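You operate a simulated robot arm through the tools that you are given. There is no shell and no other tool. Be economical: measure what you need, move in short steps, check, and stop when the job is done.

The job below is to be done with a simulated robot arm. You get a single attempt, and the scene is never put back.

## Task
Shut the upper drawer of the green cabinet. Then shut the left door of the green cabinet. Then take the white kit card and put it on top of the brown taped carton. Then put one of the brown silencer cartons from the open brown carton on the top of the large crate. Then press the bleed button three times. Then take the brown valve carton from the top of the large crate and put it in the front of the red reject tray. Then fetch the filter card and set it on the top of the steel table. Then take the green padlock on the top of the yellow dryer and put it away on the top of the red cart. Then push the middle bench drawer shut. Then fetch the blue hose stub and set it in the small blue bucket. Then put the white tie bundle on the top of the workbench away on the top of the side table. Then take the green tape roll and put it on the shelf under the steel table. Then put two of the white tape rolls from the top of the steel table on the shelf under the steel table. Then pull the lower drawer of the green cabinet open. Keep to this order. Set down upright: brown silencer carton, brown valve carton.

Only the result counts: the job must be done as asked and must still hold three seconds after the hand-in. Knocking over, shifting, dropping, spilling or breaking anything else fails it.

## Robot
A 7-joint arm with a two-finger parallel gripper on a trunk, on a base that drives. Base frame: it is fixed to the floor where the robot stands at the start and does not move with it; the origin is under the middle of the robot, x ahead of it, y to its left, z up. Lengths are in cm, angles in rad, forces in N, time in s.
With the tool pointing down near the work surface it reaches from about 14 to 48 cm from the robot's upright axis, wherever it stands. Its first joint turns from -2.897 to 2.897 rad. Places, roughly: bleed button [-100, -150, 90]; blue hose stub [-425, -250, 100]; brown silencer carton [-25, -125, 25]; brown valve carton [-250, -175, 75]; filter card [-450, -425, 75]; front of the red reject tray (14x13 cm) [-38, -138, 80]; green padlock (4x2x9 cm) [-340, -450, 110]; green tape roll (6x6x2 cm) [-500, -230, 90]; left door of the green cabinet [70, 20, 30]; lower drawer of the green cabinet [100, 10, 60]; middle bench drawer [-430, -270, 40]; shelf under the steel table [-470, -170, 30]; small blue bucket (20x19x18 cm) [-680, -330, 20]; taped carton [-25, -100, 75]; top of the large crate [-240, -180, 60]; top of the red cart [-360, -190, 80]; top of the side table (66x12 cm) [-552, -648, 84]; top of the steel table [-470, -170, 80]; upper drawer of the green cabinet [80, 0, 80]; white kit card [125, 0, 100]; white tape roll (6x6x2 cm) [-520, -190, 80]; white tie bundle (15x3x3 cm) [-530, -250, 90]. Payload 3.43 kg.
Tool frame: the origin (TCP) lies between the finger pads and is the grasp point; the fingertips stand 3 cm ahead of it; z points along the fingers, y is the line along which they close. Largest opening 9.4 cm; finger width 2.8, thickness 1; the body of the gripper, 5 by 9.6 cm, starts 5.5 cm behind the TCP.
Orientation is that of the tool frame in the base frame, as a unit quaternion [x, y, z, w]. With the fingers straight down and closing along the base's y, the tool's x points along the base's -x, its y along +y and its z along -z.

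## Interface
- The arm moves only by the tool servo_tool. Its argument "series" is a list of rows, each an object of numbers (a shift or turn left out is 0, a gripper value left out holds the last): "claw": the closure in counts, from 0 (fully open) to 255 (shut); "dx", "dy", "dz": the shift along the tool's x, y, z in mm; "rx", "ry", "rz": the turn, a rotation vector about the tool's x, y, z in rad. In form: [{"claw": .., "dx": .., "dy": .., "dz": .., "rx": .., "ry": .., "rz": ..}, ...]. A call has 1 to 12 rows; each row is the pose to reach, as a shift and turn from the pose commanded when the call began, along the tool's axes at that moment. A row lasts 0.2 s, in which the tool goes at most 5 cm and 0.15 rad; a call with a longer step from one row to the next is refused whole, and so is a gripper value outside its range. A pose out of reach is approached as far as the arm can. The call stops where the force on the tool passes 40 N (or 10 N more than at its start, if that is more) or the arm is blocked; 0.2 s more then pass. Each finger travels about 4.5 cm/s and halts on what it meets, pressing with about 43 N; the grip force reading is that of the motor and also rises with nothing between the fingers. The clock runs only during rows and for 0.2 s after the last one: add rows that repeat a pose to give the fingers time. The reply holds the time, the measured pose of the TCP, the force on the tool along the base axes, the opening and the grip force, in the units named above and with some noise, with the torque about the TCP (base axes, N m) and any sound that the robot's microphone picked up.
- Cameras (640 x 400 px; columns grow to the right, rows downward): "scene" is now at [46.85, 14.29, 112.32]; the picture's right is [-0.84, -0.54, 0.00], its down [-0.33, 0.52, -0.79] and it looks along [0.42, -0.67, -0.61] (base axes); focal length 214 px, centre (320, 200). "wrist" rides on the gripper at [7.6, 1.4, -10.3] in the tool frame; the picture's right is [-0.18, 0.98, 0.00], its down [-0.75, -0.14, -0.64] and it looks along [-0.63, -0.12, 0.77] (tool axes); focal length 243 px, centre (320, 200). There is no depth. A picture from a camera that has moved, and an enlarged one, comes with that camera's place and axes in the base frame and with its lens.
- capture(camera): a new picture of that camera. It takes no simulated time.
- slide_trunk(by): slides the trunk up (or, below 0, down) by that many cm; the arm and the scene camera ride with it, the base frame stays. It gives what a move gives, with no picture.
- drive_base(legs): drives the robot by 1 to 6 legs, each [ahead, left, turn to the left] in cm, cm and rad, along the robot's own axes; the way and the turn of a leg run together, so that a leg with both is an arc; at most 150 cm and 3.142 rad a leg. The arm and the cameras ride along, it lands a little off, and it stops where it bumps. It gives what a move gives.
- aim_head(pan, tilt): turns the head with the scene camera to pan (to the left, within 1.798 rad either way) and tilt (down, from -0.506 to 1.204), counted from straight ahead of the robot. It gives what a move gives.
- zoom(camera, box): a new picture of the part [left, top, right, bottom] of that camera's present view, enlarged. It takes no simulated time.
- job_done(): hands the job in; it is judged then, once.

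Go step by step. Nothing tells you exact positions but the pictures and the camera data: compare them with the known pose of the tool, close in by small moves and look again before you grip or let go. The budget is 577 turns and 360 pictures, counting those below and the enlarged ones. Unless the task says otherwise, let go and move clear before handing in.

The tools are called after "Emit:" as a command line: name --argument value ..., lists and objects as JSON in quotes. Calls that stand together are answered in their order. servo_tool: Moves the arm, as the interface text tells. Its arguments: {"type":"object","properties":{"series":{"type":"array"}},"required":["series"]} The other tools are called the same way: slide_trunk (by) slides the trunk up or down; drive_base (legs) drives the base; aim_head (pan, tilt) turns the head that bears the scene camera; capture (camera) takes a picture; zoom (camera, box) takes an enlarged picture of a part of a camera's view; job_done () hands the job in.

At the start:

```text
t: 0.0
tool_pos: [68.5, -12.46, 121.05]
tool_rot: [0.0, 1.0, 0.0, 0.0]
force: [0.2, -1.1, -0.2]
moment: [0.01, 0.01, 0.0]
grip_width: 9.4
gripper_force: 0.0
trunk travel left (down, up): [-22.5, 26.5]
robot x, y, heading: [0.02, 0.13, 0.001]
head pan, tilt: [-1.004, 0.66]
```

scene: 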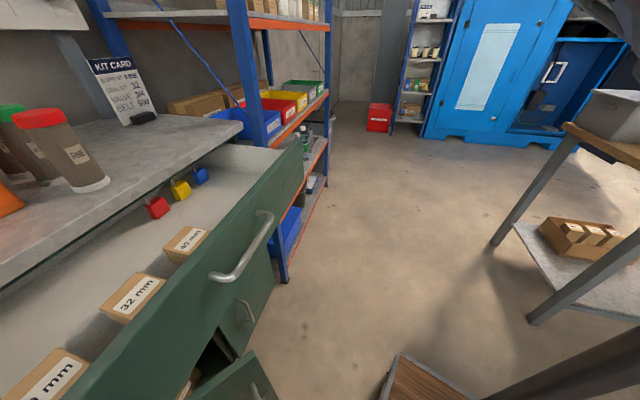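
wrist: 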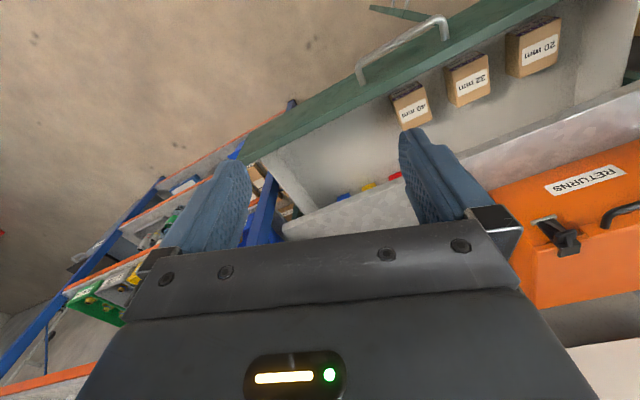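

I see the green cabinet with its upper drawer open, ahead and to the right. I'll look around with the head first.

Emit:
aim_head --pan 0 --tilt 0.8

Emit:
capture --camera "scene"

```text
t: 1.3
tool_pos: [68.42, -12.41, 120.94]
tool_rot: [0.0, 1.0, 0.0, -0.001]
force: [-0.2, -0.3, 0.1]
moment: [0.0, -0.01, 0.01]
grip_width: 9.4
gripper_force: 0.0
trunk travel left (down, up): [-22.5, 26.5]
robot x, y, heading: [-0.01, 0.03, -0.004]
head pan, tilt: [0.0, 0.799]
```

```text
357 pictures are left
camera scene: at [50.27, 21.57, 111.16], right [0.0, -1.0, 0.0], down [-0.72, 0.0, -0.7], along [0.7, 0.0, -0.72], focal length 214 px, centre (320, 200)
```

scene: 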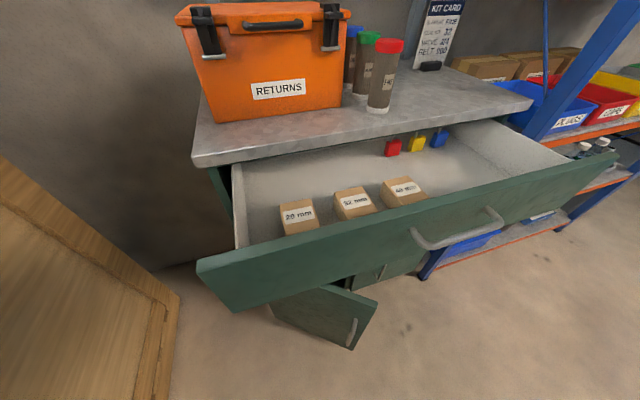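

The cabinet stands a bit skewed with the upper drawer and a low door open. I'll look lower and sideways to know the surroundings.

Emit:
aim_head --pan -0.3 --tilt 1.15

Emit:
capture --camera "scene"

Emit:
aim_head --pan -1.79 --tilt 0.5

Emit:
capture --camera "scene"

Emit:
aim_head --pan 1.6 --tilt 0.5

Emit:
capture --camera "scene"

Emit:
capture --camera "wrist"

```text
t: 2.1
tool_pos: [68.45, -12.41, 120.9]
tool_rot: [0.0, 1.0, -0.001, 0.0]
force: [-0.1, 0.7, -0.5]
moment: [-0.01, 0.01, 0.01]
grip_width: 9.39
gripper_force: 0.1
trunk travel left (down, up): [-22.5, 26.5]
robot x, y, heading: [0.09, 0.2, 0.003]
head pan, tilt: [-0.3, 1.15]
```

```text
356 pictures are left
camera scene: at [47.9, 19.82, 108.68], right [-0.29, -0.96, 0.0], down [-0.87, 0.27, -0.41], along [0.39, -0.12, -0.91], focal length 214 px, centre (320, 200)
```

scene: 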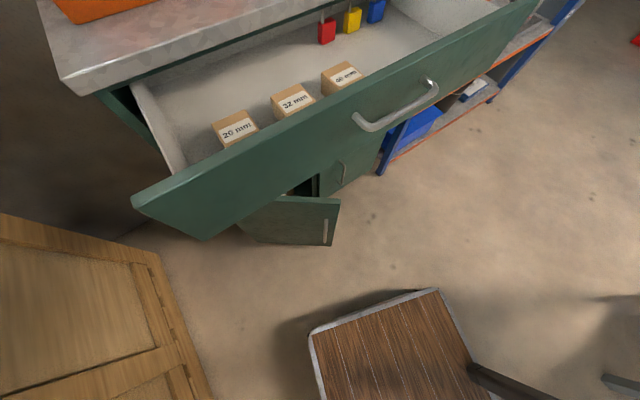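

```text
t: 3.7
tool_pos: [68.41, -12.43, 121.0]
tool_rot: [0.0, 1.0, 0.0, 0.0]
force: [-0.4, -0.6, -0.3]
moment: [0.01, -0.02, 0.0]
grip_width: 9.4
gripper_force: 0.0
trunk travel left (down, up): [-22.5, 26.5]
robot x, y, heading: [0.01, 0.23, -0.001]
head pan, tilt: [-1.791, 0.499]
```

```text
355 pictures are left
camera scene: at [40.22, 12.7, 113.75], right [-0.98, 0.22, 0.0], down [0.1, 0.47, -0.88], along [-0.19, -0.86, -0.48], focal length 214 px, centre (320, 200)
```

scene: 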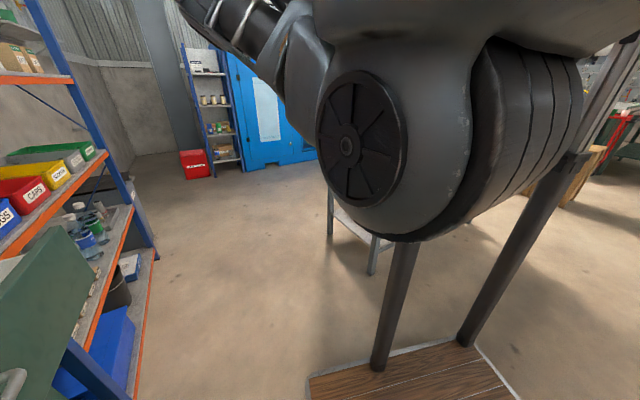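

```text
t: 6.5
tool_pos: [68.54, -12.6, 120.94]
tool_rot: [-0.001, 1.0, 0.0, 0.001]
force: [0.2, 0.1, -0.1]
moment: [0.02, -0.02, -0.05]
grip_width: 9.37
gripper_force: 0.1
trunk travel left (down, up): [-22.5, 26.5]
robot x, y, heading: [0.19, 0.13, -0.001]
head pan, tilt: [1.6, 0.499]
```

```text
354 pictures are left
camera scene: at [41.93, 30.67, 113.75], right [1.0, 0.03, 0.0], down [0.01, -0.48, -0.88], along [-0.03, 0.88, -0.48], focal length 214 px, centre (320, 200)
```

scene: 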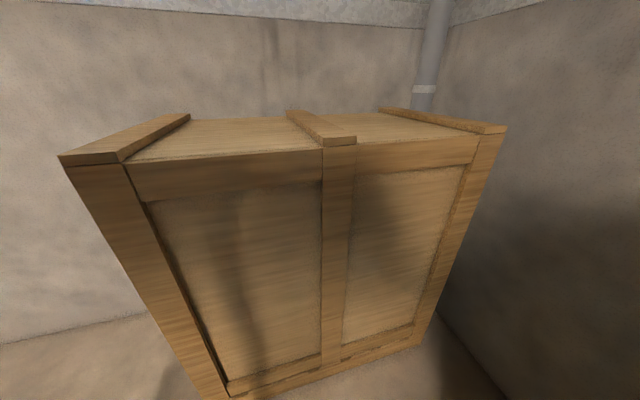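

```text
353 pictures are left
camera wrist: at [60.86, -11.02, 131.34], right [0.18, 0.98, 0.0], down [0.75, -0.14, 0.64], along [0.63, -0.12, -0.77], focal length 243 px, centre (320, 200)
```

wrist: 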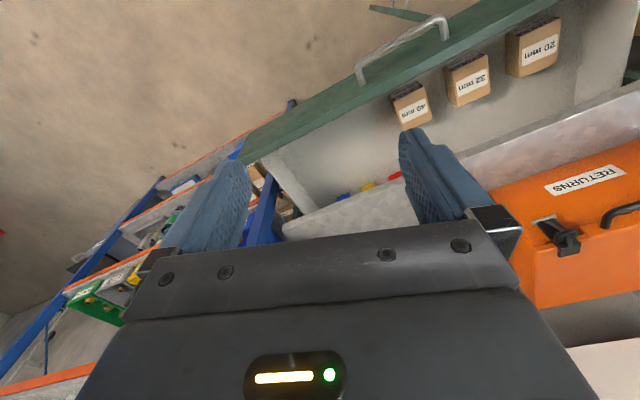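

The drawer handle looks to be around (70, 0, 84) and pushing goes along about (0.95, 0.31). I'll close the fingers and lower the tool just in front of the handle.

Emit:
servo_tool --series '[{"claw": 255, "dx": 4, "dy": 13, "dz": 41}, {"dx": 8, "dy": 26, "dz": 82}, {"dx": 12, "dy": 38, "dz": 123}, {"dx": 16, "dy": 51, "dz": 164}, {"dx": 20, "dy": 64, "dz": 205}, {"dx": 24, "dy": 77, "dz": 246}, {"dx": 28, "dy": 90, "dz": 287}, {"dx": 32, "dy": 103, "dz": 328}, {"dx": 35, "dy": 115, "dz": 370}, {"dx": 35, "dy": 115, "dz": 370}]'

Emit:
aim_head --pan -0.3 --tilt 0.9

Emit:
capture --camera "scene"

Emit:
capture --camera "wrist"

```text
t: 8.8
tool_pos: [64.97, -1.04, 84.1]
tool_rot: [-0.001, 1.0, 0.0, 0.0]
force: [-0.3, 0.0, -0.6]
moment: [0.0, 0.02, -0.01]
grip_width: 0.01
gripper_force: 33.2
trunk travel left (down, up): [-22.5, 26.5]
robot x, y, heading: [-0.17, -0.14, -0.001]
head pan, tilt: [1.6, 0.499]
```

```text
t: 10.6
tool_pos: [64.95, -1.1, 84.16]
tool_rot: [0.0, 1.0, 0.0, 0.0]
force: [-0.3, -0.1, 0.5]
moment: [-0.01, -0.02, 0.0]
grip_width: 0.0
gripper_force: 32.1
trunk travel left (down, up): [-22.5, 26.5]
robot x, y, heading: [-0.03, -0.09, -0.003]
head pan, tilt: [-0.3, 0.901]
```

```text
352 pictures are left
camera scene: at [49.41, 19.35, 110.37], right [-0.3, -0.96, 0.0], down [-0.75, 0.23, -0.62], along [0.59, -0.18, -0.78], focal length 214 px, centre (320, 200)
```

scene: 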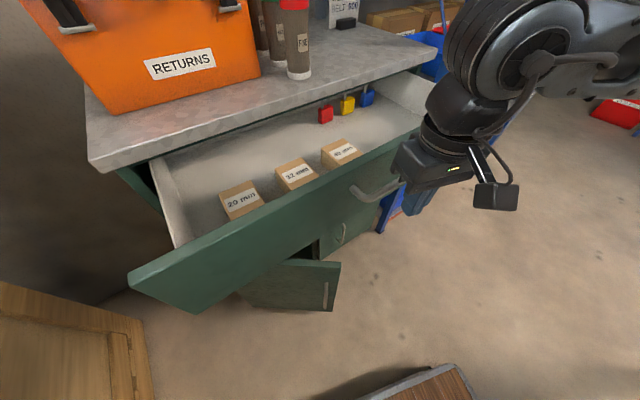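

```text
351 pictures are left
camera wrist: at [57.34, 0.34, 94.57], right [0.18, 0.98, 0.0], down [0.75, -0.14, 0.64], along [0.63, -0.12, -0.77], focal length 243 px, centre (320, 200)
```

wrist: 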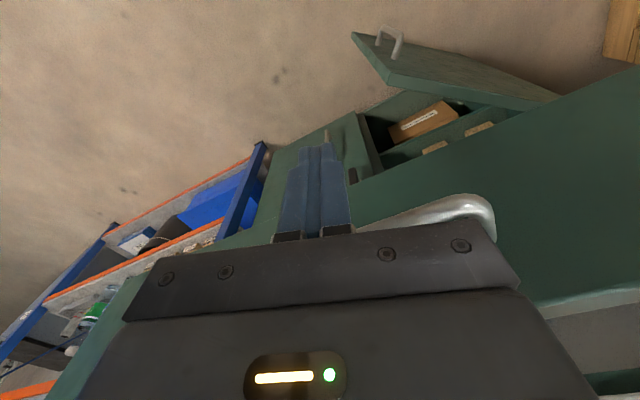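

The fingers are 4–5 cm in front of the handle centre. Pushing now along the drawer's slide direction.

Emit:
servo_tool --series '[{"claw": 255, "dx": -19, "dy": 6}, {"dx": -38, "dy": 12}, {"dx": -57, "dy": 18}, {"dx": -76, "dy": 24}, {"dx": -95, "dy": 30}, {"dx": -114, "dy": 36}, {"dx": -133, "dy": 42}]'

Emit:
capture --camera "scene"

```text
t: 12.2
tool_pos: [78.27, 3.28, 84.05]
tool_rot: [0.0, 1.0, 0.0, 0.001]
force: [-0.1, -0.2, -0.7]
moment: [-0.02, 0.01, -0.01]
grip_width: 0.0
gripper_force: 32.7
trunk travel left (down, up): [-22.5, 26.5]
robot x, y, heading: [-0.08, 0.09, -0.002]
head pan, tilt: [-0.3, 0.901]
```

```text
350 pictures are left
camera scene: at [49.41, 19.33, 110.37], right [-0.3, -0.96, 0.0], down [-0.75, 0.23, -0.62], along [0.59, -0.18, -0.78], focal length 214 px, centre (320, 200)
```

scene: 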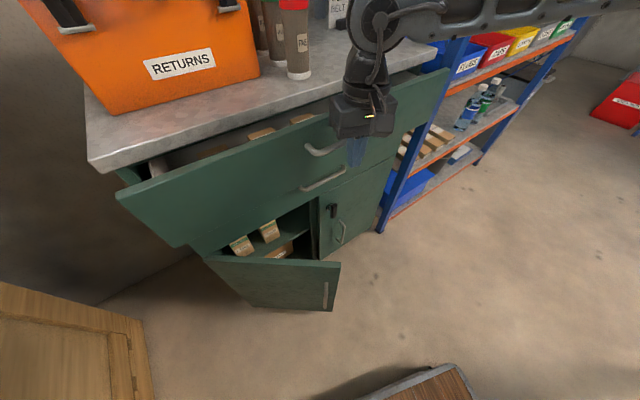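

The drawer is sliding in well. Continuing the push until it stops.

Emit:
servo_tool --series '[{"claw": 255, "dx": -19, "dy": 6}, {"dx": -38, "dy": 12}, {"dx": -57, "dy": 18}, {"dx": -76, "dy": 24}, {"dx": -95, "dy": 30}, {"dx": -114, "dy": 36}]'

Emit:
capture --camera "scene"

```text
t: 13.2
tool_pos: [84.7, 5.26, 83.95]
tool_rot: [-0.001, 1.0, -0.003, -0.008]
force: [-11.3, -3.9, 6.5]
moment: [0.13, -0.28, 0.11]
grip_width: 0.0
gripper_force: 33.1
trunk travel left (down, up): [-22.5, 26.5]
robot x, y, heading: [0.37, -0.54, 0.0]
head pan, tilt: [-0.3, 0.901]
stopped in row 4: the force on the tool passed its limit at 58 N (the readings are from after the stop); the commanded pose is now the measured one
```

```text
349 pictures are left
camera scene: at [49.35, 19.32, 110.39], right [-0.3, -0.96, 0.0], down [-0.75, 0.23, -0.62], along [0.59, -0.18, -0.78], focal length 214 px, centre (320, 200)
```

scene: 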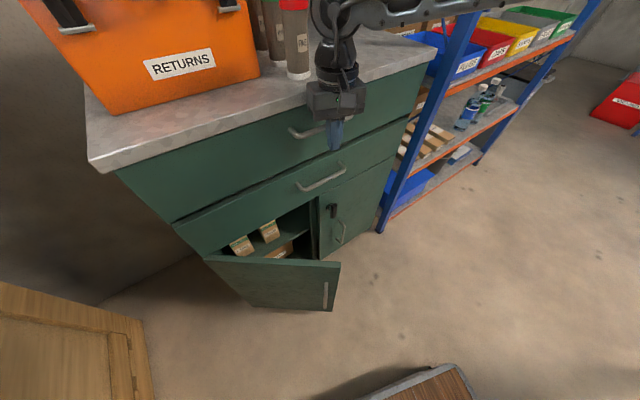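

It hit a stop; I'll zoom in to see whether the front is flush.

Emit:
servo_tool --series '[{"dx": 40, "dy": -13}, {"dx": 80, "dy": -26}, {"dx": 120, "dy": -80}, {"dx": 130, "dy": -120}]'

Emit:
zoom --camera "scene" --box '[80, 40, 480, 290]'

```text
refused: row 3 steps farther than a row can; nothing moved
```

```text
1.60 times, centred on (280, 165) of scene
camera zoom: at [49.35, 19.32, 110.39], right [-0.3, -0.96, 0.0], down [-0.75, 0.23, -0.62], along [0.59, -0.18, -0.78], focal length 343 px, centre (384, 256)
```

zoom: 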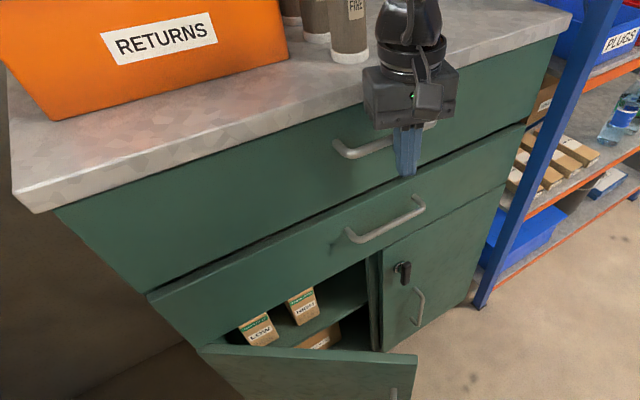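

The upper drawer looks shut. Next I back off and lower the trunk for the left door, whose free edge is around (68, 8).

Emit:
servo_tool --series '[{"dx": 45, "dy": -14}, {"dx": 90, "dy": -28}, {"dx": 135, "dy": -42}, {"dx": 180, "dy": -45}, {"dx": 225, "dy": -45}, {"dx": 265, "dy": -45}, {"dx": 265, "dy": -45}]'

Emit:
slide_trunk --by -20

Emit:
servo_tool --series '[{"ry": -0.13}, {"ry": -0.26}, {"ry": -0.39}, {"ry": -0.52}, {"ry": -0.65}, {"ry": -0.78}, {"ry": -0.91}, {"ry": -1.04}, {"ry": -1.04}]'

Emit:
aim_head --pan -0.1 --tilt 1.0

Emit:
capture --camera "scene"

Emit:
capture --camera "wrist"

```text
t: 14.8
tool_pos: [59.06, 0.71, 84.28]
tool_rot: [-0.001, 1.0, -0.002, -0.007]
force: [0.3, 0.7, 0.9]
moment: [-0.01, -0.01, -0.02]
grip_width: 0.01
gripper_force: 32.9
out of reach, approached as far as the arm can: row 6, 7
trunk travel left (down, up): [-22.5, 26.5]
robot x, y, heading: [0.28, -0.32, 0.002]
head pan, tilt: [-0.3, 0.901]
```

```text
t: 17.0
tool_pos: [59.05, 0.72, 64.06]
tool_rot: [-0.001, 1.0, -0.003, -0.006]
force: [-0.2, -0.2, -0.5]
moment: [0.02, 0.0, 0.02]
grip_width: 0.0
gripper_force: 32.9
trunk travel left (down, up): [-2.5, 46.5]
robot x, y, heading: [0.29, 0.02, -0.003]
head pan, tilt: [-0.3, 0.901]
```

```text
t: 19.0
tool_pos: [72.45, -6.22, 65.17]
tool_rot: [-0.003, 0.898, 0.001, 0.44]
force: [-0.6, 0.3, -0.5]
moment: [-0.02, 0.01, 0.02]
grip_width: 0.0
gripper_force: 33.0
out of reach, approached as far as the arm can: row 1, 2, 3, 4, 5, 6, 7, 8, 9
trunk travel left (down, up): [-2.5, 46.5]
robot x, y, heading: [-0.2, -0.03, 0.001]
head pan, tilt: [-0.3, 0.901]
```

```text
t: 19.7
tool_pos: [72.52, -6.03, 65.1]
tool_rot: [-0.003, 0.898, 0.001, 0.44]
force: [0.7, -0.3, 0.2]
moment: [0.02, -0.02, -0.03]
grip_width: 0.0
gripper_force: 33.1
trunk travel left (down, up): [-2.5, 46.5]
robot x, y, heading: [-0.17, 0.08, -0.002]
head pan, tilt: [-0.099, 1.0]
```

```text
347 pictures are left
camera scene: at [49.12, 20.87, 89.65], right [-0.1, -0.99, 0.0], down [-0.84, 0.08, -0.54], along [0.54, -0.05, -0.84], focal length 214 px, centre (320, 200)
```

scene: 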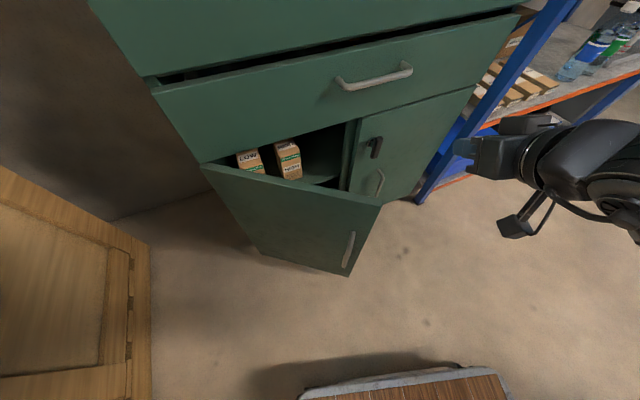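

```text
346 pictures are left
camera wrist: at [59.64, -4.74, 65.48], right [0.11, 0.98, 0.14], down [-0.04, -0.14, 0.99], along [0.99, -0.11, 0.03], focal length 243 px, centre (320, 200)
```

wrist: 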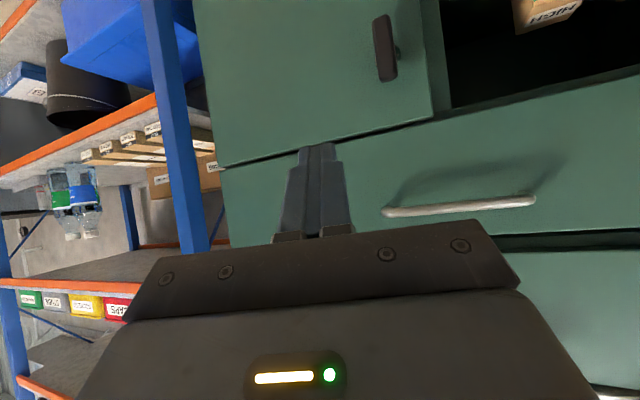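

The door's free edge is at about (70, 7) with its top near z 53. I'll back the base 16 cm, then position the fingertips in front of the door.

Emit:
drive_base --legs '[[-16, 0, 0]]'

Emit:
servo_tool --series '[{"dy": 40}, {"dy": 80}, {"dy": 120}, {"dy": 160}, {"dy": 200}, {"dy": 200}]'

```text
t: 21.1
tool_pos: [56.53, -6.01, 65.05]
tool_rot: [-0.004, 0.898, 0.002, 0.44]
force: [-0.8, -0.2, 0.2]
moment: [-0.01, 0.0, -0.03]
grip_width: 0.0
gripper_force: 32.9
trunk travel left (down, up): [-2.5, 46.5]
robot x, y, heading: [-15.85, 0.12, -0.0]
head pan, tilt: [-0.099, 1.0]
```

```text
t: 22.5
tool_pos: [56.23, 13.84, 65.15]
tool_rot: [-0.002, 0.898, 0.0, 0.44]
force: [-0.1, 0.0, 0.5]
moment: [-0.01, 0.03, 0.01]
grip_width: 0.01
gripper_force: 33.0
out of reach, approached as far as the arm can: row 1, 2, 3
trunk travel left (down, up): [-2.5, 46.5]
robot x, y, heading: [-15.92, 0.69, 0.001]
head pan, tilt: [-0.099, 1.0]
```

Emit:
servo_tool --series '[{"dx": 36, "dz": 28}, {"dx": 72, "dz": 56}, {"dx": 108, "dz": 84}, {"dx": 144, "dz": 112}, {"dx": 180, "dz": 140}, {"dx": 197, "dz": 153}, {"dx": 197, "dz": 153}]'

Emit:
capture --camera "scene"

```text
t: 24.1
tool_pos: [57.11, 18.92, 43.64]
tool_rot: [0.003, 0.901, -0.009, 0.433]
force: [0.3, 0.5, -0.3]
moment: [-0.03, -0.04, 0.02]
grip_width: 0.0
gripper_force: 32.2
out of reach, approached as far as the arm can: row 3, 4, 5, 6, 7
trunk travel left (down, up): [-2.5, 46.5]
robot x, y, heading: [-15.83, 0.29, -0.003]
head pan, tilt: [-0.099, 1.0]
```

```text
345 pictures are left
camera scene: at [33.29, 20.84, 89.64], right [-0.1, -0.99, 0.0], down [-0.84, 0.08, -0.54], along [0.54, -0.05, -0.84], focal length 214 px, centre (320, 200)
```

scene: 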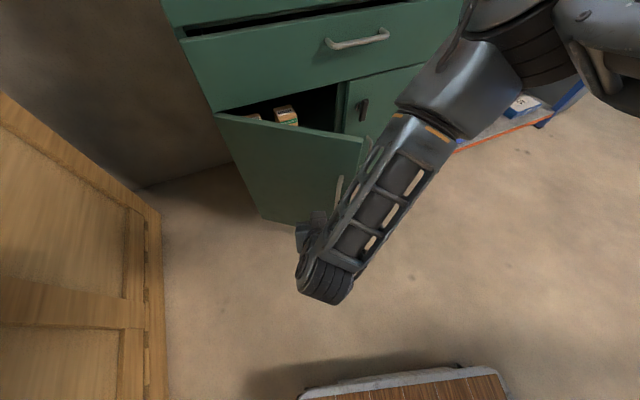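

The forearm now leads the hand, which would hit the cabinet when pushing. I'll look at how the arm is mounted to plan reach.

Emit:
aim_head --pan -1.7 --tilt 0.1

Emit:
capture --camera "scene"

Emit:
aim_head --pan -1.7 --tilt 1.0

Emit:
capture --camera "scene"

```text
t: 25.8
tool_pos: [57.12, 18.91, 43.69]
tool_rot: [0.003, 0.901, -0.011, 0.433]
force: [-0.6, -0.2, 0.5]
moment: [0.01, 0.02, -0.01]
grip_width: 0.0
gripper_force: 32.7
trunk travel left (down, up): [-2.5, 46.5]
robot x, y, heading: [-16.11, 0.18, -0.004]
head pan, tilt: [-1.7, 0.099]
```

```text
344 pictures are left
camera scene: at [25.17, 12.41, 97.46], right [-0.99, 0.13, 0.0], down [0.01, 0.1, -0.99], along [-0.13, -0.99, -0.1], focal length 214 px, centre (320, 200)
```

scene: 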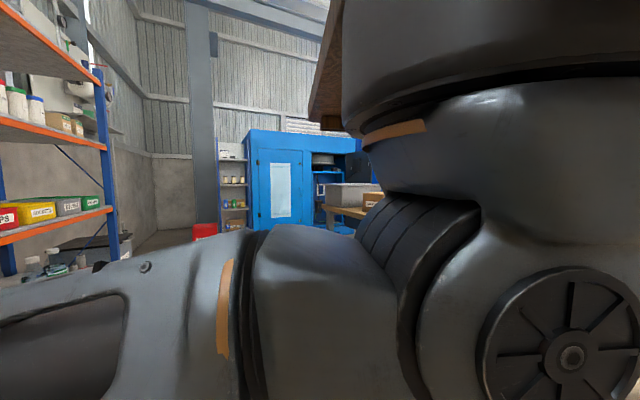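

```text
t: 27.0
tool_pos: [57.22, 18.86, 43.78]
tool_rot: [0.004, 0.901, -0.011, 0.434]
force: [-0.2, -0.6, 0.2]
moment: [-0.02, -0.04, -0.01]
grip_width: 0.01
gripper_force: 33.2
trunk travel left (down, up): [-2.5, 46.5]
robot x, y, heading: [-15.75, -0.04, -0.004]
head pan, tilt: [-1.7, 1.0]
```

```text
343 pictures are left
camera scene: at [25.46, 14.62, 89.65], right [-0.99, 0.13, 0.0], down [0.11, 0.83, -0.54], along [-0.07, -0.54, -0.84], focal length 214 px, centre (320, 200)
```

scene: 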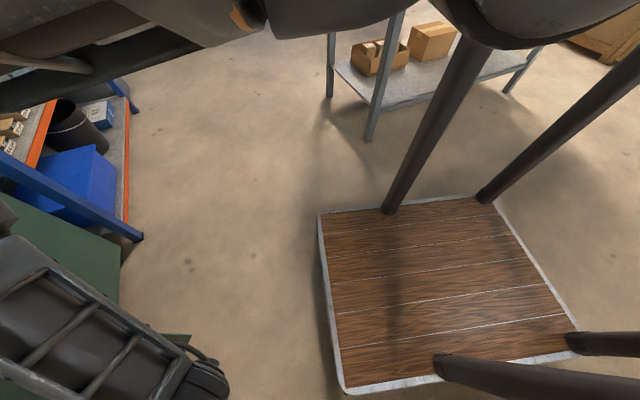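

The arm hangs from a beam with its axis about 30 cm ahead of the base centre. I'll drive ahead 10 cm and then push the door with the arm extending.

Emit:
drive_base --legs '[[10, 0, 0]]'

Emit:
aim_head --pan -0.1 --tilt 1.0

Emit:
servo_tool --series '[{"dx": -12, "dz": 16}, {"dx": -24, "dz": 32}, {"dx": -37, "dz": 47}, {"dx": -49, "dz": 63}, {"dx": -61, "dz": 79}, {"dx": -73, "dz": 95}]'

Emit:
capture --camera "scene"

```text
t: 28.1
tool_pos: [67.04, 18.9, 43.68]
tool_rot: [0.003, 0.901, -0.011, 0.434]
force: [0.7, -0.6, -0.2]
moment: [0.02, -0.01, -0.01]
grip_width: 0.01
gripper_force: 32.7
trunk travel left (down, up): [-2.5, 46.5]
robot x, y, heading: [-5.72, 0.02, 0.002]
head pan, tilt: [-1.7, 1.0]
```

```text
t: 29.8
tool_pos: [67.25, 18.95, 43.82]
tool_rot: [0.002, 0.901, -0.01, 0.434]
force: [0.3, -0.1, -0.1]
moment: [-0.01, 0.0, -0.03]
grip_width: 0.03
gripper_force: 33.7
trunk travel left (down, up): [-2.5, 46.5]
robot x, y, heading: [-6.01, 0.17, -0.001]
head pan, tilt: [-0.099, 1.0]
```

```text
t: 31.2
tool_pos: [79.07, 18.75, 43.56]
tool_rot: [0.003, 0.901, -0.01, 0.434]
force: [-0.6, 0.2, 0.3]
moment: [0.0, -0.01, 0.0]
grip_width: 0.0
gripper_force: 33.4
trunk travel left (down, up): [-2.5, 46.5]
robot x, y, heading: [-5.6, 0.04, -0.002]
head pan, tilt: [-0.099, 1.0]
```

```text
342 pictures are left
camera scene: at [43.26, 20.87, 89.64], right [-0.1, -0.99, 0.0], down [-0.84, 0.08, -0.54], along [0.54, -0.05, -0.84], focal length 214 px, centre (320, 200)
```

scene: 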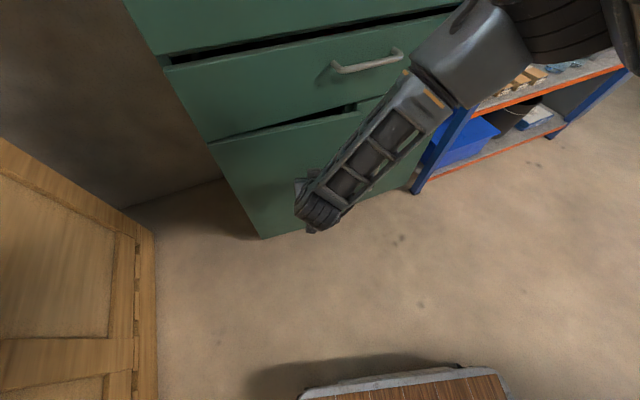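

The door is nearly shut; I push on gently until it stops.

Emit:
servo_tool --series '[{"dx": -10, "dz": 12}, {"dx": -20, "dz": 25}, {"dx": -30, "dz": 38}, {"dx": -40, "dz": 51}, {"dx": -50, "dz": 64}, {"dx": -60, "dz": 77}]'

Emit:
capture --camera "scene"

```text
t: 32.0
tool_pos: [83.0, 18.74, 43.55]
tool_rot: [0.003, 0.902, -0.011, 0.432]
force: [-14.1, -5.6, 14.3]
moment: [0.08, -0.3, -0.03]
grip_width: 0.02
gripper_force: 32.7
trunk travel left (down, up): [-2.5, 46.5]
robot x, y, heading: [-6.08, 0.36, 0.002]
head pan, tilt: [-0.099, 1.0]
stopped in row 3: the force on the tool passed its limit at 60 N (the readings are from after the stop); the commanded pose is now the measured one
```

```text
341 pictures are left
camera scene: at [43.21, 20.84, 89.69], right [-0.1, -0.99, 0.0], down [-0.84, 0.08, -0.54], along [0.54, -0.05, -0.84], focal length 214 px, centre (320, 200)
```

scene: 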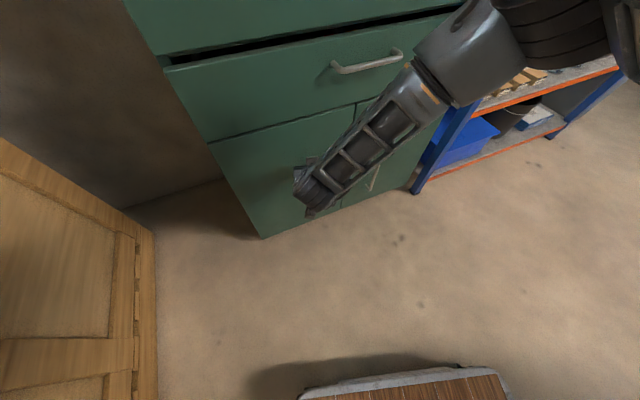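

The left door is shut. I retreat, then raise the tool for the kit card.

Emit:
drive_base --legs '[[-25, 0, 0]]'

Emit:
slide_trunk --by 30

Emit:
servo_tool --series '[{"dx": -40, "dz": -31}, {"dx": -79, "dz": -61}, {"dx": -118, "dz": -92}, {"dx": -158, "dz": -122}, {"dx": -158, "dz": -122}]'

Emit:
servo_tool --series '[{"ry": 0.13}, {"ry": 0.26}, {"ry": 0.39}, {"ry": 0.52}, {"ry": 0.65}, {"ry": 0.78}, {"ry": 0.9}, {"ry": 0.9}]'

Emit:
aim_head --pan -0.2 --tilt 0.5

Emit:
capture --camera "scene"

```text
t: 33.8
tool_pos: [57.57, 18.97, 43.37]
tool_rot: [0.001, 0.903, -0.011, 0.43]
force: [0.7, 0.6, -0.5]
moment: [0.01, -0.02, 0.01]
grip_width: 0.0
gripper_force: 32.9
trunk travel left (down, up): [-2.5, 46.5]
robot x, y, heading: [-31.29, -0.18, 0.002]
head pan, tilt: [-0.099, 1.0]
```

```text
t: 36.8
tool_pos: [57.6, 19.01, 73.34]
tool_rot: [0.002, 0.902, -0.01, 0.431]
force: [0.3, -0.2, 0.1]
moment: [-0.01, 0.05, -0.01]
grip_width: 0.0
gripper_force: 32.6
trunk travel left (down, up): [-32.5, 16.5]
robot x, y, heading: [-31.49, -0.34, 0.006]
head pan, tilt: [-0.099, 1.0]
```

```text
refused: row 1 steps farther than a row can; nothing moved
```

```text
t: 38.6
tool_pos: [57.71, 19.0, 73.48]
tool_rot: [0.006, 1.0, -0.009, -0.005]
force: [-0.6, 0.1, -0.5]
moment: [0.02, 0.01, 0.02]
grip_width: 0.0
gripper_force: 32.9
trunk travel left (down, up): [-32.5, 16.5]
robot x, y, heading: [-31.16, 0.04, 0.003]
head pan, tilt: [-0.099, 1.0]
```

```text
t: 39.5
tool_pos: [57.55, 18.92, 73.44]
tool_rot: [0.006, 1.0, -0.009, -0.005]
force: [1.1, -0.2, 1.3]
moment: [-0.01, 0.04, 0.01]
grip_width: 0.04
gripper_force: 33.4
trunk travel left (down, up): [-32.5, 16.5]
robot x, y, heading: [-31.18, -0.02, 0.0]
head pan, tilt: [-0.201, 0.499]
```

```text
340 pictures are left
camera scene: at [19.83, 19.81, 123.74], right [-0.2, -0.98, 0.0], down [-0.47, 0.1, -0.88], along [0.86, -0.17, -0.48], focal length 214 px, centre (320, 200)
```

scene: 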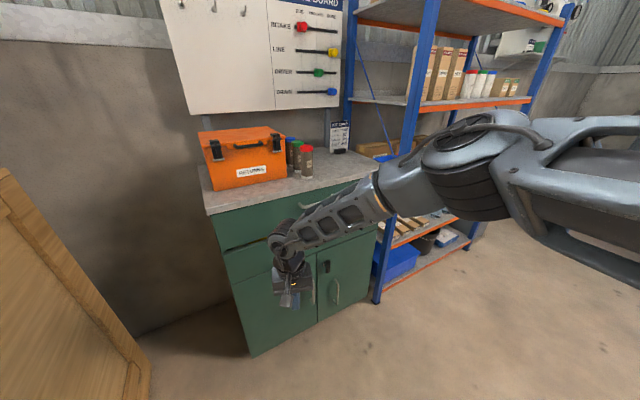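

Emit:
zoom --camera "scene" --box '[240, 100, 400, 200]'

Emit:
zoom --camera "scene" --box '[190, 150, 390, 275]'

```text
4.00 times, centred on (320, 150) of scene
camera zoom: at [19.83, 19.81, 123.74], right [-0.2, -0.98, 0.0], down [-0.47, 0.1, -0.88], along [0.86, -0.17, -0.48], focal length 858 px, centre (320, 400)
```

zoom: 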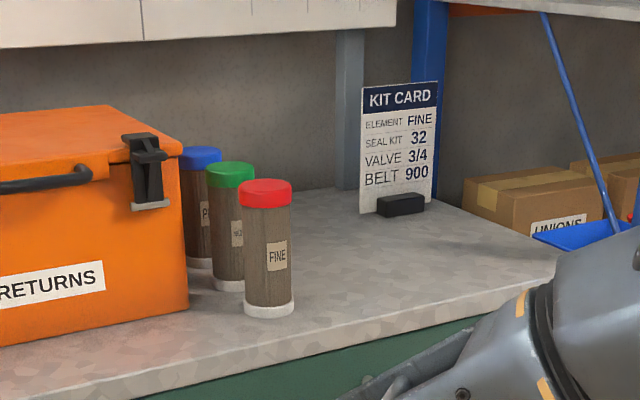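

```text
3.20 times, centred on (290, 212) of scene
camera zoom: at [19.83, 19.81, 123.74], right [-0.2, -0.98, 0.0], down [-0.47, 0.1, -0.88], along [0.86, -0.17, -0.48], focal length 686 px, centre (416, 160)
```

zoom: 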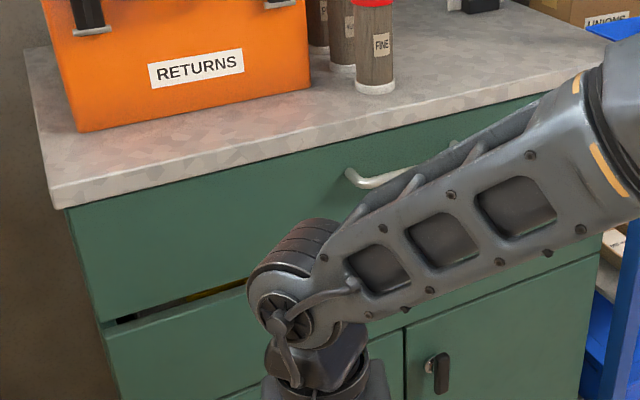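

The kit card stands at about (120, -10) on the counter (z≈93), with a small black foot. I raise the trunk and arm to clear the counter, then come closer.

Emit:
slide_trunk --by 10

Emit:
servo_tool --series '[{"claw": 0, "dz": -40, "dy": -26}, {"dz": -80, "dy": -52}, {"dz": -120, "dy": -78}, {"dz": -160, "dy": -104}, {"dz": -200, "dy": -130}, {"dz": -240, "dy": -156}, {"dz": -280, "dy": -182}, {"dz": -320, "dy": -208}, {"dz": -360, "dy": -234}, {"dz": -400, "dy": -260}, {"dz": -420, "dy": -280}]'

```text
t: 40.9
tool_pos: [57.63, 19.01, 83.39]
tool_rot: [0.006, 1.0, -0.008, -0.005]
force: [0.6, -0.1, -0.2]
moment: [-0.02, 0.02, -0.02]
grip_width: 0.02
gripper_force: 33.0
trunk travel left (down, up): [-42.5, 6.5]
robot x, y, heading: [-30.99, -0.1, 0.005]
head pan, tilt: [-0.201, 0.499]
```

```text
t: 43.3
tool_pos: [57.44, -8.42, 125.88]
tool_rot: [0.005, 1.0, -0.009, -0.004]
force: [0.3, -0.6, 0.1]
moment: [-0.01, 0.0, -0.02]
grip_width: 9.39
gripper_force: 0.0
trunk travel left (down, up): [-42.5, 6.5]
robot x, y, heading: [-31.29, 0.02, 0.002]
head pan, tilt: [-0.201, 0.499]
```

Emit:
drive_base --legs '[[50, 0, 0]]'

Emit:
aim_head --pan -0.4 --tilt 0.35

Emit:
capture --camera "scene"

Emit:
capture --camera "wrist"

```text
t: 46.2
tool_pos: [107.61, -7.77, 125.7]
tool_rot: [0.003, 1.0, -0.009, -0.005]
force: [0.6, 0.8, -0.2]
moment: [-0.03, -0.01, 0.0]
grip_width: 9.39
gripper_force: 0.1
trunk travel left (down, up): [-42.5, 6.5]
robot x, y, heading: [18.9, 0.13, 0.002]
head pan, tilt: [-0.201, 0.499]
```

```text
t: 46.9
tool_pos: [107.56, -7.82, 125.8]
tool_rot: [0.002, 1.0, -0.008, -0.004]
force: [-1.2, 0.3, 1.4]
moment: [-0.02, 0.03, -0.02]
grip_width: 9.41
gripper_force: 0.0
trunk travel left (down, up): [-42.5, 6.5]
robot x, y, heading: [18.9, 0.0, 0.012]
head pan, tilt: [-0.4, 0.351]
```

```text
337 pictures are left
camera scene: at [69.54, 18.49, 135.12], right [-0.38, -0.92, 0.0], down [-0.32, 0.13, -0.94], along [0.87, -0.36, -0.34], focal length 214 px, centre (320, 200)
```

scene: 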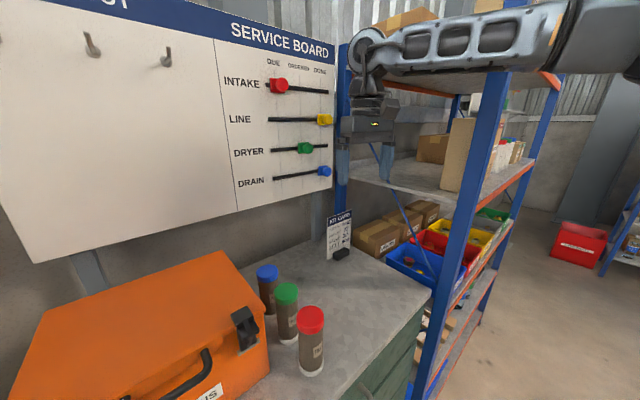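

```text
336 pictures are left
camera wrist: at [100.18, -6.1, 136.21], right [0.19, 0.98, -0.02], down [0.76, -0.13, 0.64], along [0.62, -0.14, -0.77], focal length 243 px, centre (320, 200)
```

wrist: 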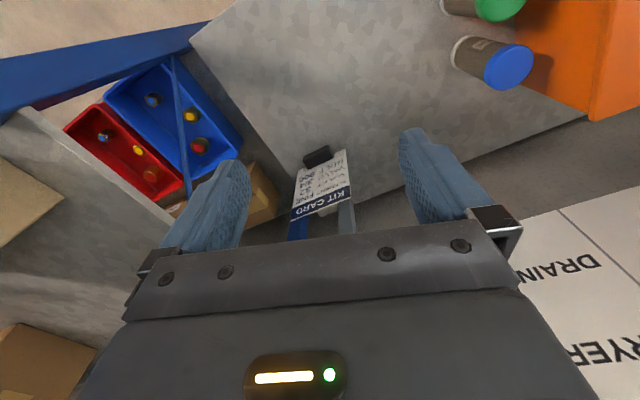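

The card's plane runs along about (0.35,-0.94). I rotate the hand so the fingers close across its thickness, partly closed.

Emit:
servo_tool --series '[{"claw": 90, "rz": 0.14}, {"rz": 0.28}, {"rz": 0.42}, {"rz": 0.56}, {"rz": 0.7}, {"rz": 0.84}, {"rz": 0.98}, {"rz": 1.11}, {"rz": 1.23}, {"rz": 1.23}]'

Emit:
capture --camera "wrist"

Emit:
zoom --camera "scene" --box '[260, 80, 460, 280]'

```text
t: 49.1
tool_pos: [107.62, -7.78, 125.78]
tool_rot: [0.58, 0.814, -0.01, 0.002]
force: [-0.1, -0.2, -0.9]
moment: [0.0, 0.02, 0.03]
grip_width: 6.08
gripper_force: 0.1
trunk travel left (down, up): [-42.5, 6.5]
robot x, y, heading: [18.98, -0.09, 0.007]
head pan, tilt: [-0.4, 0.351]
```

```text
335 pictures are left
camera wrist: at [106.63, 0.1, 136.02], right [0.99, 0.15, -0.01], down [0.12, -0.75, 0.65], along [0.09, -0.65, -0.76], focal length 243 px, centre (320, 200)
```

wrist: 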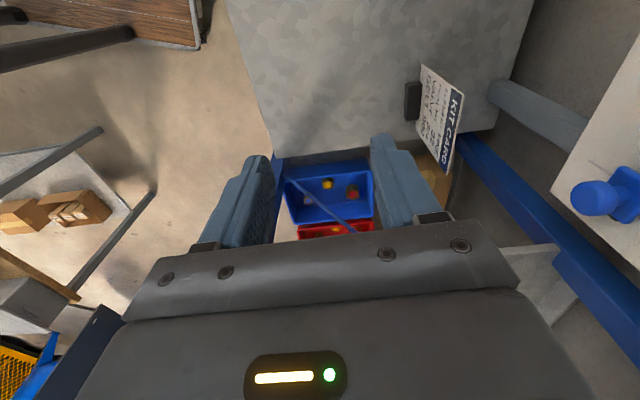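

```text
2.00 times, centred on (360, 180) of scene
camera zoom: at [69.54, 18.48, 135.12], right [-0.38, -0.92, 0.0], down [-0.32, 0.13, -0.94], along [0.87, -0.36, -0.34], focal length 429 px, centre (240, 240)
```

zoom: 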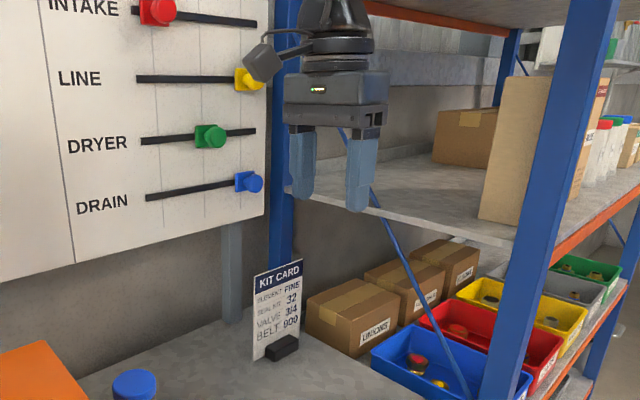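

The card spans about (123,-6) to (127,-16.5), top z≈108, and a knob on the board behind is close. I'll tilt the hand slightly back, and come to just above and before the card.

Emit:
servo_tool --series '[{"claw": 90, "dx": -25, "dz": 31, "rx": -0.08}, {"dx": -50, "dz": 62, "rx": -0.16}, {"dx": -75, "dz": 93, "rx": -0.25}, {"dx": -98, "dz": 125, "rx": -0.25}, {"dx": -98, "dz": 125, "rx": -0.25}]'

Emit:
servo_tool --series '[{"dy": 39, "dz": 10}, {"dy": 78, "dz": 20}, {"dy": 110, "dz": 28}, {"dy": 110, "dz": 28}]'

Emit:
capture --camera "wrist"

Emit:
zoom --camera "scene" --box '[260, 80, 460, 280]'

```text
t: 50.3
tool_pos: [110.67, -17.29, 113.37]
tool_rot: [0.575, 0.81, 0.093, 0.073]
force: [0.1, -0.9, 0.3]
moment: [-0.05, 0.0, 0.01]
grip_width: 6.07
gripper_force: 0.0
trunk travel left (down, up): [-42.5, 6.5]
robot x, y, heading: [18.94, -0.06, 0.004]
head pan, tilt: [-0.4, 0.351]
```

```text
t: 51.3
tool_pos: [121.44, -13.49, 113.17]
tool_rot: [0.574, 0.81, 0.093, 0.074]
force: [-0.3, 0.7, -0.5]
moment: [0.02, 0.03, 0.03]
grip_width: 6.1
gripper_force: 0.1
trunk travel left (down, up): [-42.5, 6.5]
robot x, y, heading: [18.84, 0.35, 0.005]
head pan, tilt: [-0.4, 0.351]
```

```text
333 pictures are left
camera wrist: at [118.07, -6.52, 123.54], right [0.96, 0.14, 0.23], down [-0.03, -0.8, 0.6], along [0.27, -0.58, -0.76], focal length 243 px, centre (320, 200)
```

wrist: 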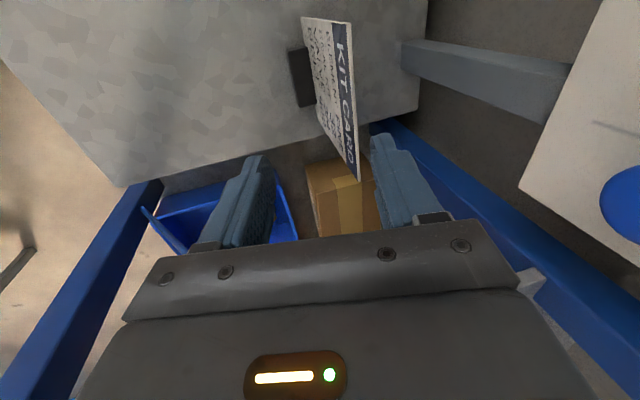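

```text
2.00 times, centred on (360, 180) of scene
camera zoom: at [69.54, 18.5, 135.12], right [-0.38, -0.92, 0.0], down [-0.32, 0.13, -0.94], along [0.87, -0.36, -0.34], focal length 429 px, centre (240, 240)
```

zoom: 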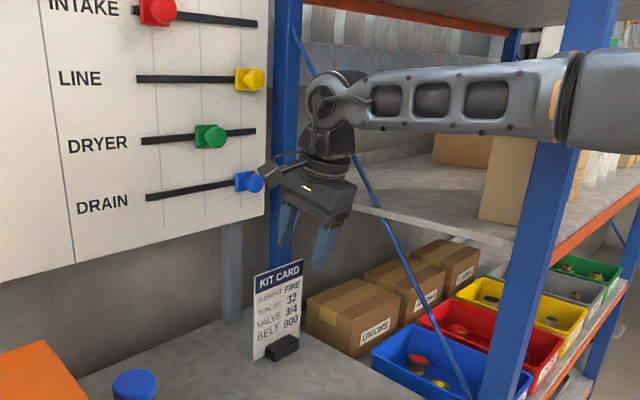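

Emit:
servo_tool --series '[{"dy": 20, "dz": 5}, {"dy": 38, "dz": 10}, {"dy": 30, "dz": 41}, {"dy": 25, "dz": 60}, {"dy": 19, "dz": 84}, {"dy": 19, "dz": 84}]'

Emit:
capture --camera "wrist"

Emit:
zoom --camera "scene" --box '[260, 80, 460, 280]'

```text
t: 52.7
tool_pos: [125.23, -12.33, 105.44]
tool_rot: [0.575, 0.81, 0.092, 0.074]
force: [0.4, 0.1, -0.5]
moment: [0.01, 0.0, 0.0]
grip_width: 6.09
gripper_force: 0.0
trunk travel left (down, up): [-42.5, 6.5]
robot x, y, heading: [18.78, 0.06, 0.007]
head pan, tilt: [-0.4, 0.351]
```

```text
331 pictures are left
camera wrist: at [121.71, -5.34, 115.82], right [0.96, 0.14, 0.23], down [-0.03, -0.8, 0.6], along [0.27, -0.58, -0.76], focal length 243 px, centre (320, 200)
```

wrist: 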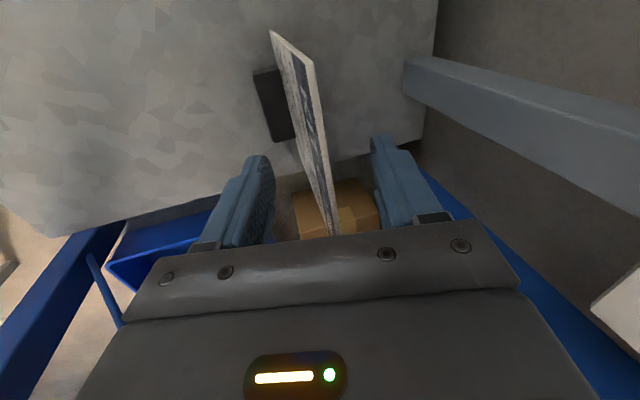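

```text
2.00 times, centred on (360, 180) of scene
camera zoom: at [69.54, 18.48, 135.12], right [-0.38, -0.92, 0.0], down [-0.32, 0.13, -0.94], along [0.87, -0.36, -0.34], focal length 429 px, centre (240, 240)
```

zoom: 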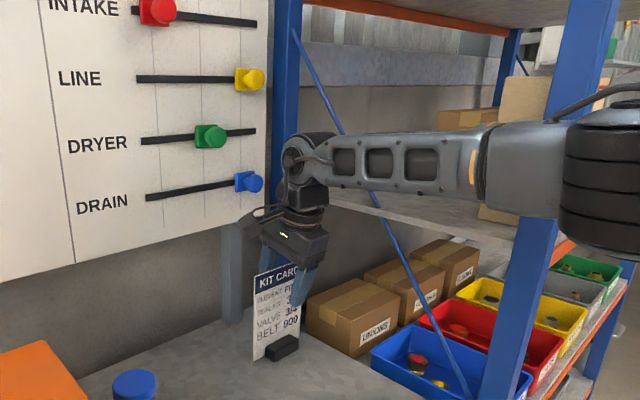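

The card is between the fingers; closing on it.

Emit:
servo_tool --series '[{"claw": 255}, {}, {}, {}, {}]'

Emit:
capture --camera "wrist"

```text
t: 53.9
tool_pos: [125.19, -12.31, 105.56]
tool_rot: [0.574, 0.81, 0.092, 0.074]
force: [1.5, 0.6, 3.6]
moment: [0.04, -0.24, -0.01]
grip_width: 0.65
gripper_force: 40.8
trunk travel left (down, up): [-42.5, 6.5]
robot x, y, heading: [18.48, 0.08, 0.009]
head pan, tilt: [-0.4, 0.351]
```

```text
329 pictures are left
camera wrist: at [121.71, -5.34, 115.89], right [0.96, 0.14, 0.23], down [-0.03, -0.8, 0.6], along [0.27, -0.58, -0.76], focal length 243 px, centre (320, 200)
```

wrist: 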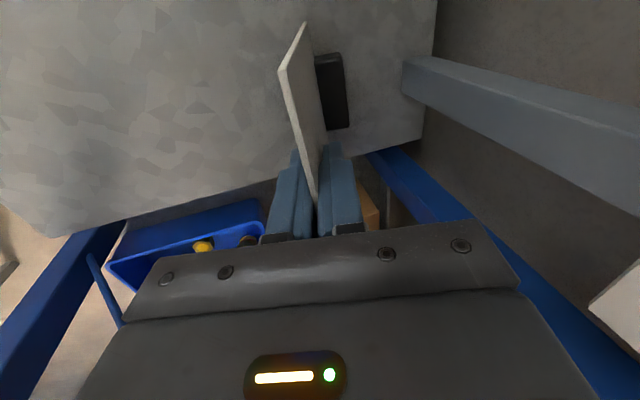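

Emit:
zoom --camera "scene" --box '[310, 170, 410, 270]'

```text
4.00 times, centred on (360, 220) of scene
camera zoom: at [69.53, 18.49, 135.13], right [-0.38, -0.92, 0.0], down [-0.32, 0.13, -0.94], along [0.87, -0.36, -0.34], focal length 858 px, centre (160, 120)
```

zoom: 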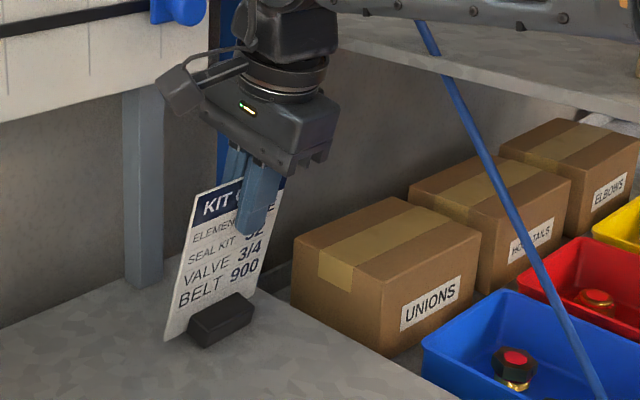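

The card and its foot are held. Lift slightly, then back off from the wall.

Emit:
servo_tool --series '[{"dy": 5, "dz": -19}, {"dy": -15, "dz": -33}, {"dy": -50, "dz": -45}, {"dy": -90, "dz": -60}, {"dy": -120, "dz": -85}, {"dy": -130, "dz": -120}, {"dy": -130, "dz": -120}]'

Emit:
servo_tool --series '[{"rx": 0.13}, {"rx": 0.25}, {"rx": 0.25}]'

Emit:
capture --camera "scene"

Emit:
capture --camera "wrist"

```text
t: 55.5
tool_pos: [110.42, -17.28, 114.08]
tool_rot: [0.575, 0.81, 0.092, 0.074]
force: [-0.6, -0.5, -1.2]
moment: [-0.01, 0.05, -0.03]
grip_width: 0.23
gripper_force: 36.9
trunk travel left (down, up): [-42.5, 6.5]
robot x, y, heading: [19.33, 0.32, 0.003]
head pan, tilt: [-0.4, 0.351]
```

```text
t: 56.3
tool_pos: [110.53, -17.18, 114.1]
tool_rot: [0.58, 0.815, -0.01, 0.002]
force: [0.5, 0.7, -0.8]
moment: [-0.01, 0.0, 0.0]
grip_width: 0.21
gripper_force: 37.4
trunk travel left (down, up): [-42.5, 6.5]
robot x, y, heading: [19.06, 0.37, 0.01]
head pan, tilt: [-0.4, 0.351]
```

```text
327 pictures are left
camera scene: at [69.54, 18.48, 135.12], right [-0.38, -0.92, 0.0], down [-0.32, 0.13, -0.94], along [0.87, -0.36, -0.34], focal length 214 px, centre (320, 200)
```

scene: 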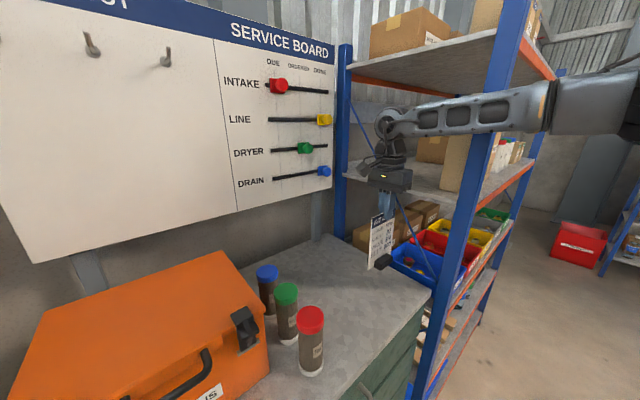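

```text
326 pictures are left
camera wrist: at [109.53, -9.44, 124.37], right [0.99, 0.15, -0.01], down [0.12, -0.75, 0.65], along [0.09, -0.65, -0.76], focal length 243 px, centre (320, 200)
```

wrist: 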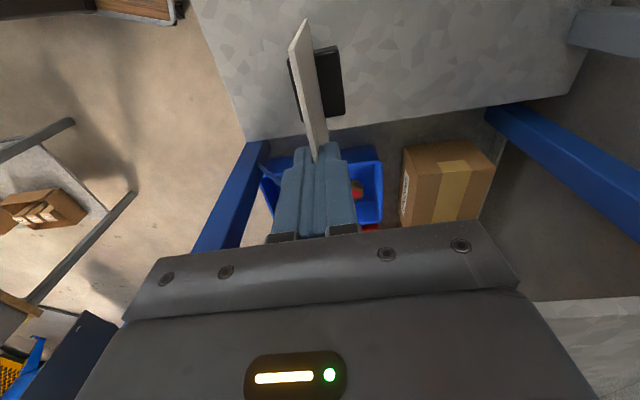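

The card is held securely. I raise it a bit, back away from the cabinet, and look to the right for the taped carton.

Emit:
servo_tool --series '[{"dz": -40}, {"dz": -80}, {"dz": -80}]'

Emit:
drive_base --legs '[[-50, 0, 0]]'

Emit:
aim_head --pan -1.4 --tilt 0.5

Emit:
capture --camera "scene"

```text
t: 57.1
tool_pos: [110.49, -17.03, 121.94]
tool_rot: [0.58, 0.815, -0.01, 0.002]
force: [0.7, -0.2, -1.7]
moment: [0.02, -0.01, 0.0]
grip_width: 0.2
gripper_force: 36.9
trunk travel left (down, up): [-42.5, 6.5]
robot x, y, heading: [19.06, -0.0, 0.01]
head pan, tilt: [-0.4, 0.351]
```

```text
t: 60.1
tool_pos: [60.34, -17.38, 121.86]
tool_rot: [0.579, 0.815, -0.01, 0.002]
force: [0.8, 0.4, -0.7]
moment: [-0.05, 0.03, 0.05]
grip_width: 0.22
gripper_force: 37.3
trunk travel left (down, up): [-42.5, 6.5]
robot x, y, heading: [-31.75, -0.1, 0.011]
head pan, tilt: [-0.4, 0.351]
```

```text
t: 61.4
tool_pos: [60.25, -17.32, 121.86]
tool_rot: [0.579, 0.815, -0.01, 0.001]
force: [-0.9, -0.4, -0.6]
moment: [-0.01, -0.01, -0.01]
grip_width: 0.23
gripper_force: 36.9
trunk travel left (down, up): [-42.5, 6.5]
robot x, y, heading: [-31.59, -0.49, 0.006]
head pan, tilt: [-1.4, 0.499]
```

```text
325 pictures are left
camera scene: at [12.22, 12.75, 133.75], right [-0.98, -0.18, 0.0], down [-0.09, 0.47, -0.88], along [0.16, -0.86, -0.48], focal length 214 px, centre (320, 200)
```

scene: 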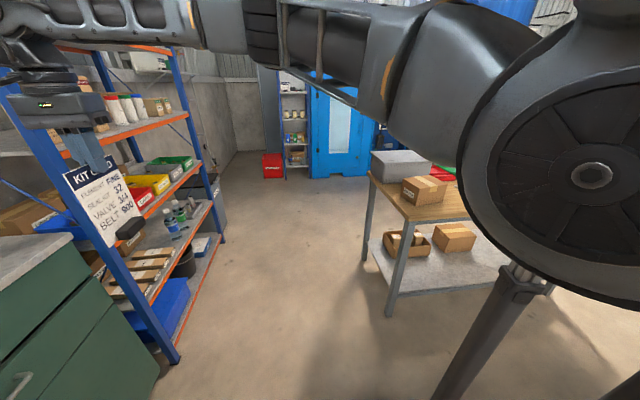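

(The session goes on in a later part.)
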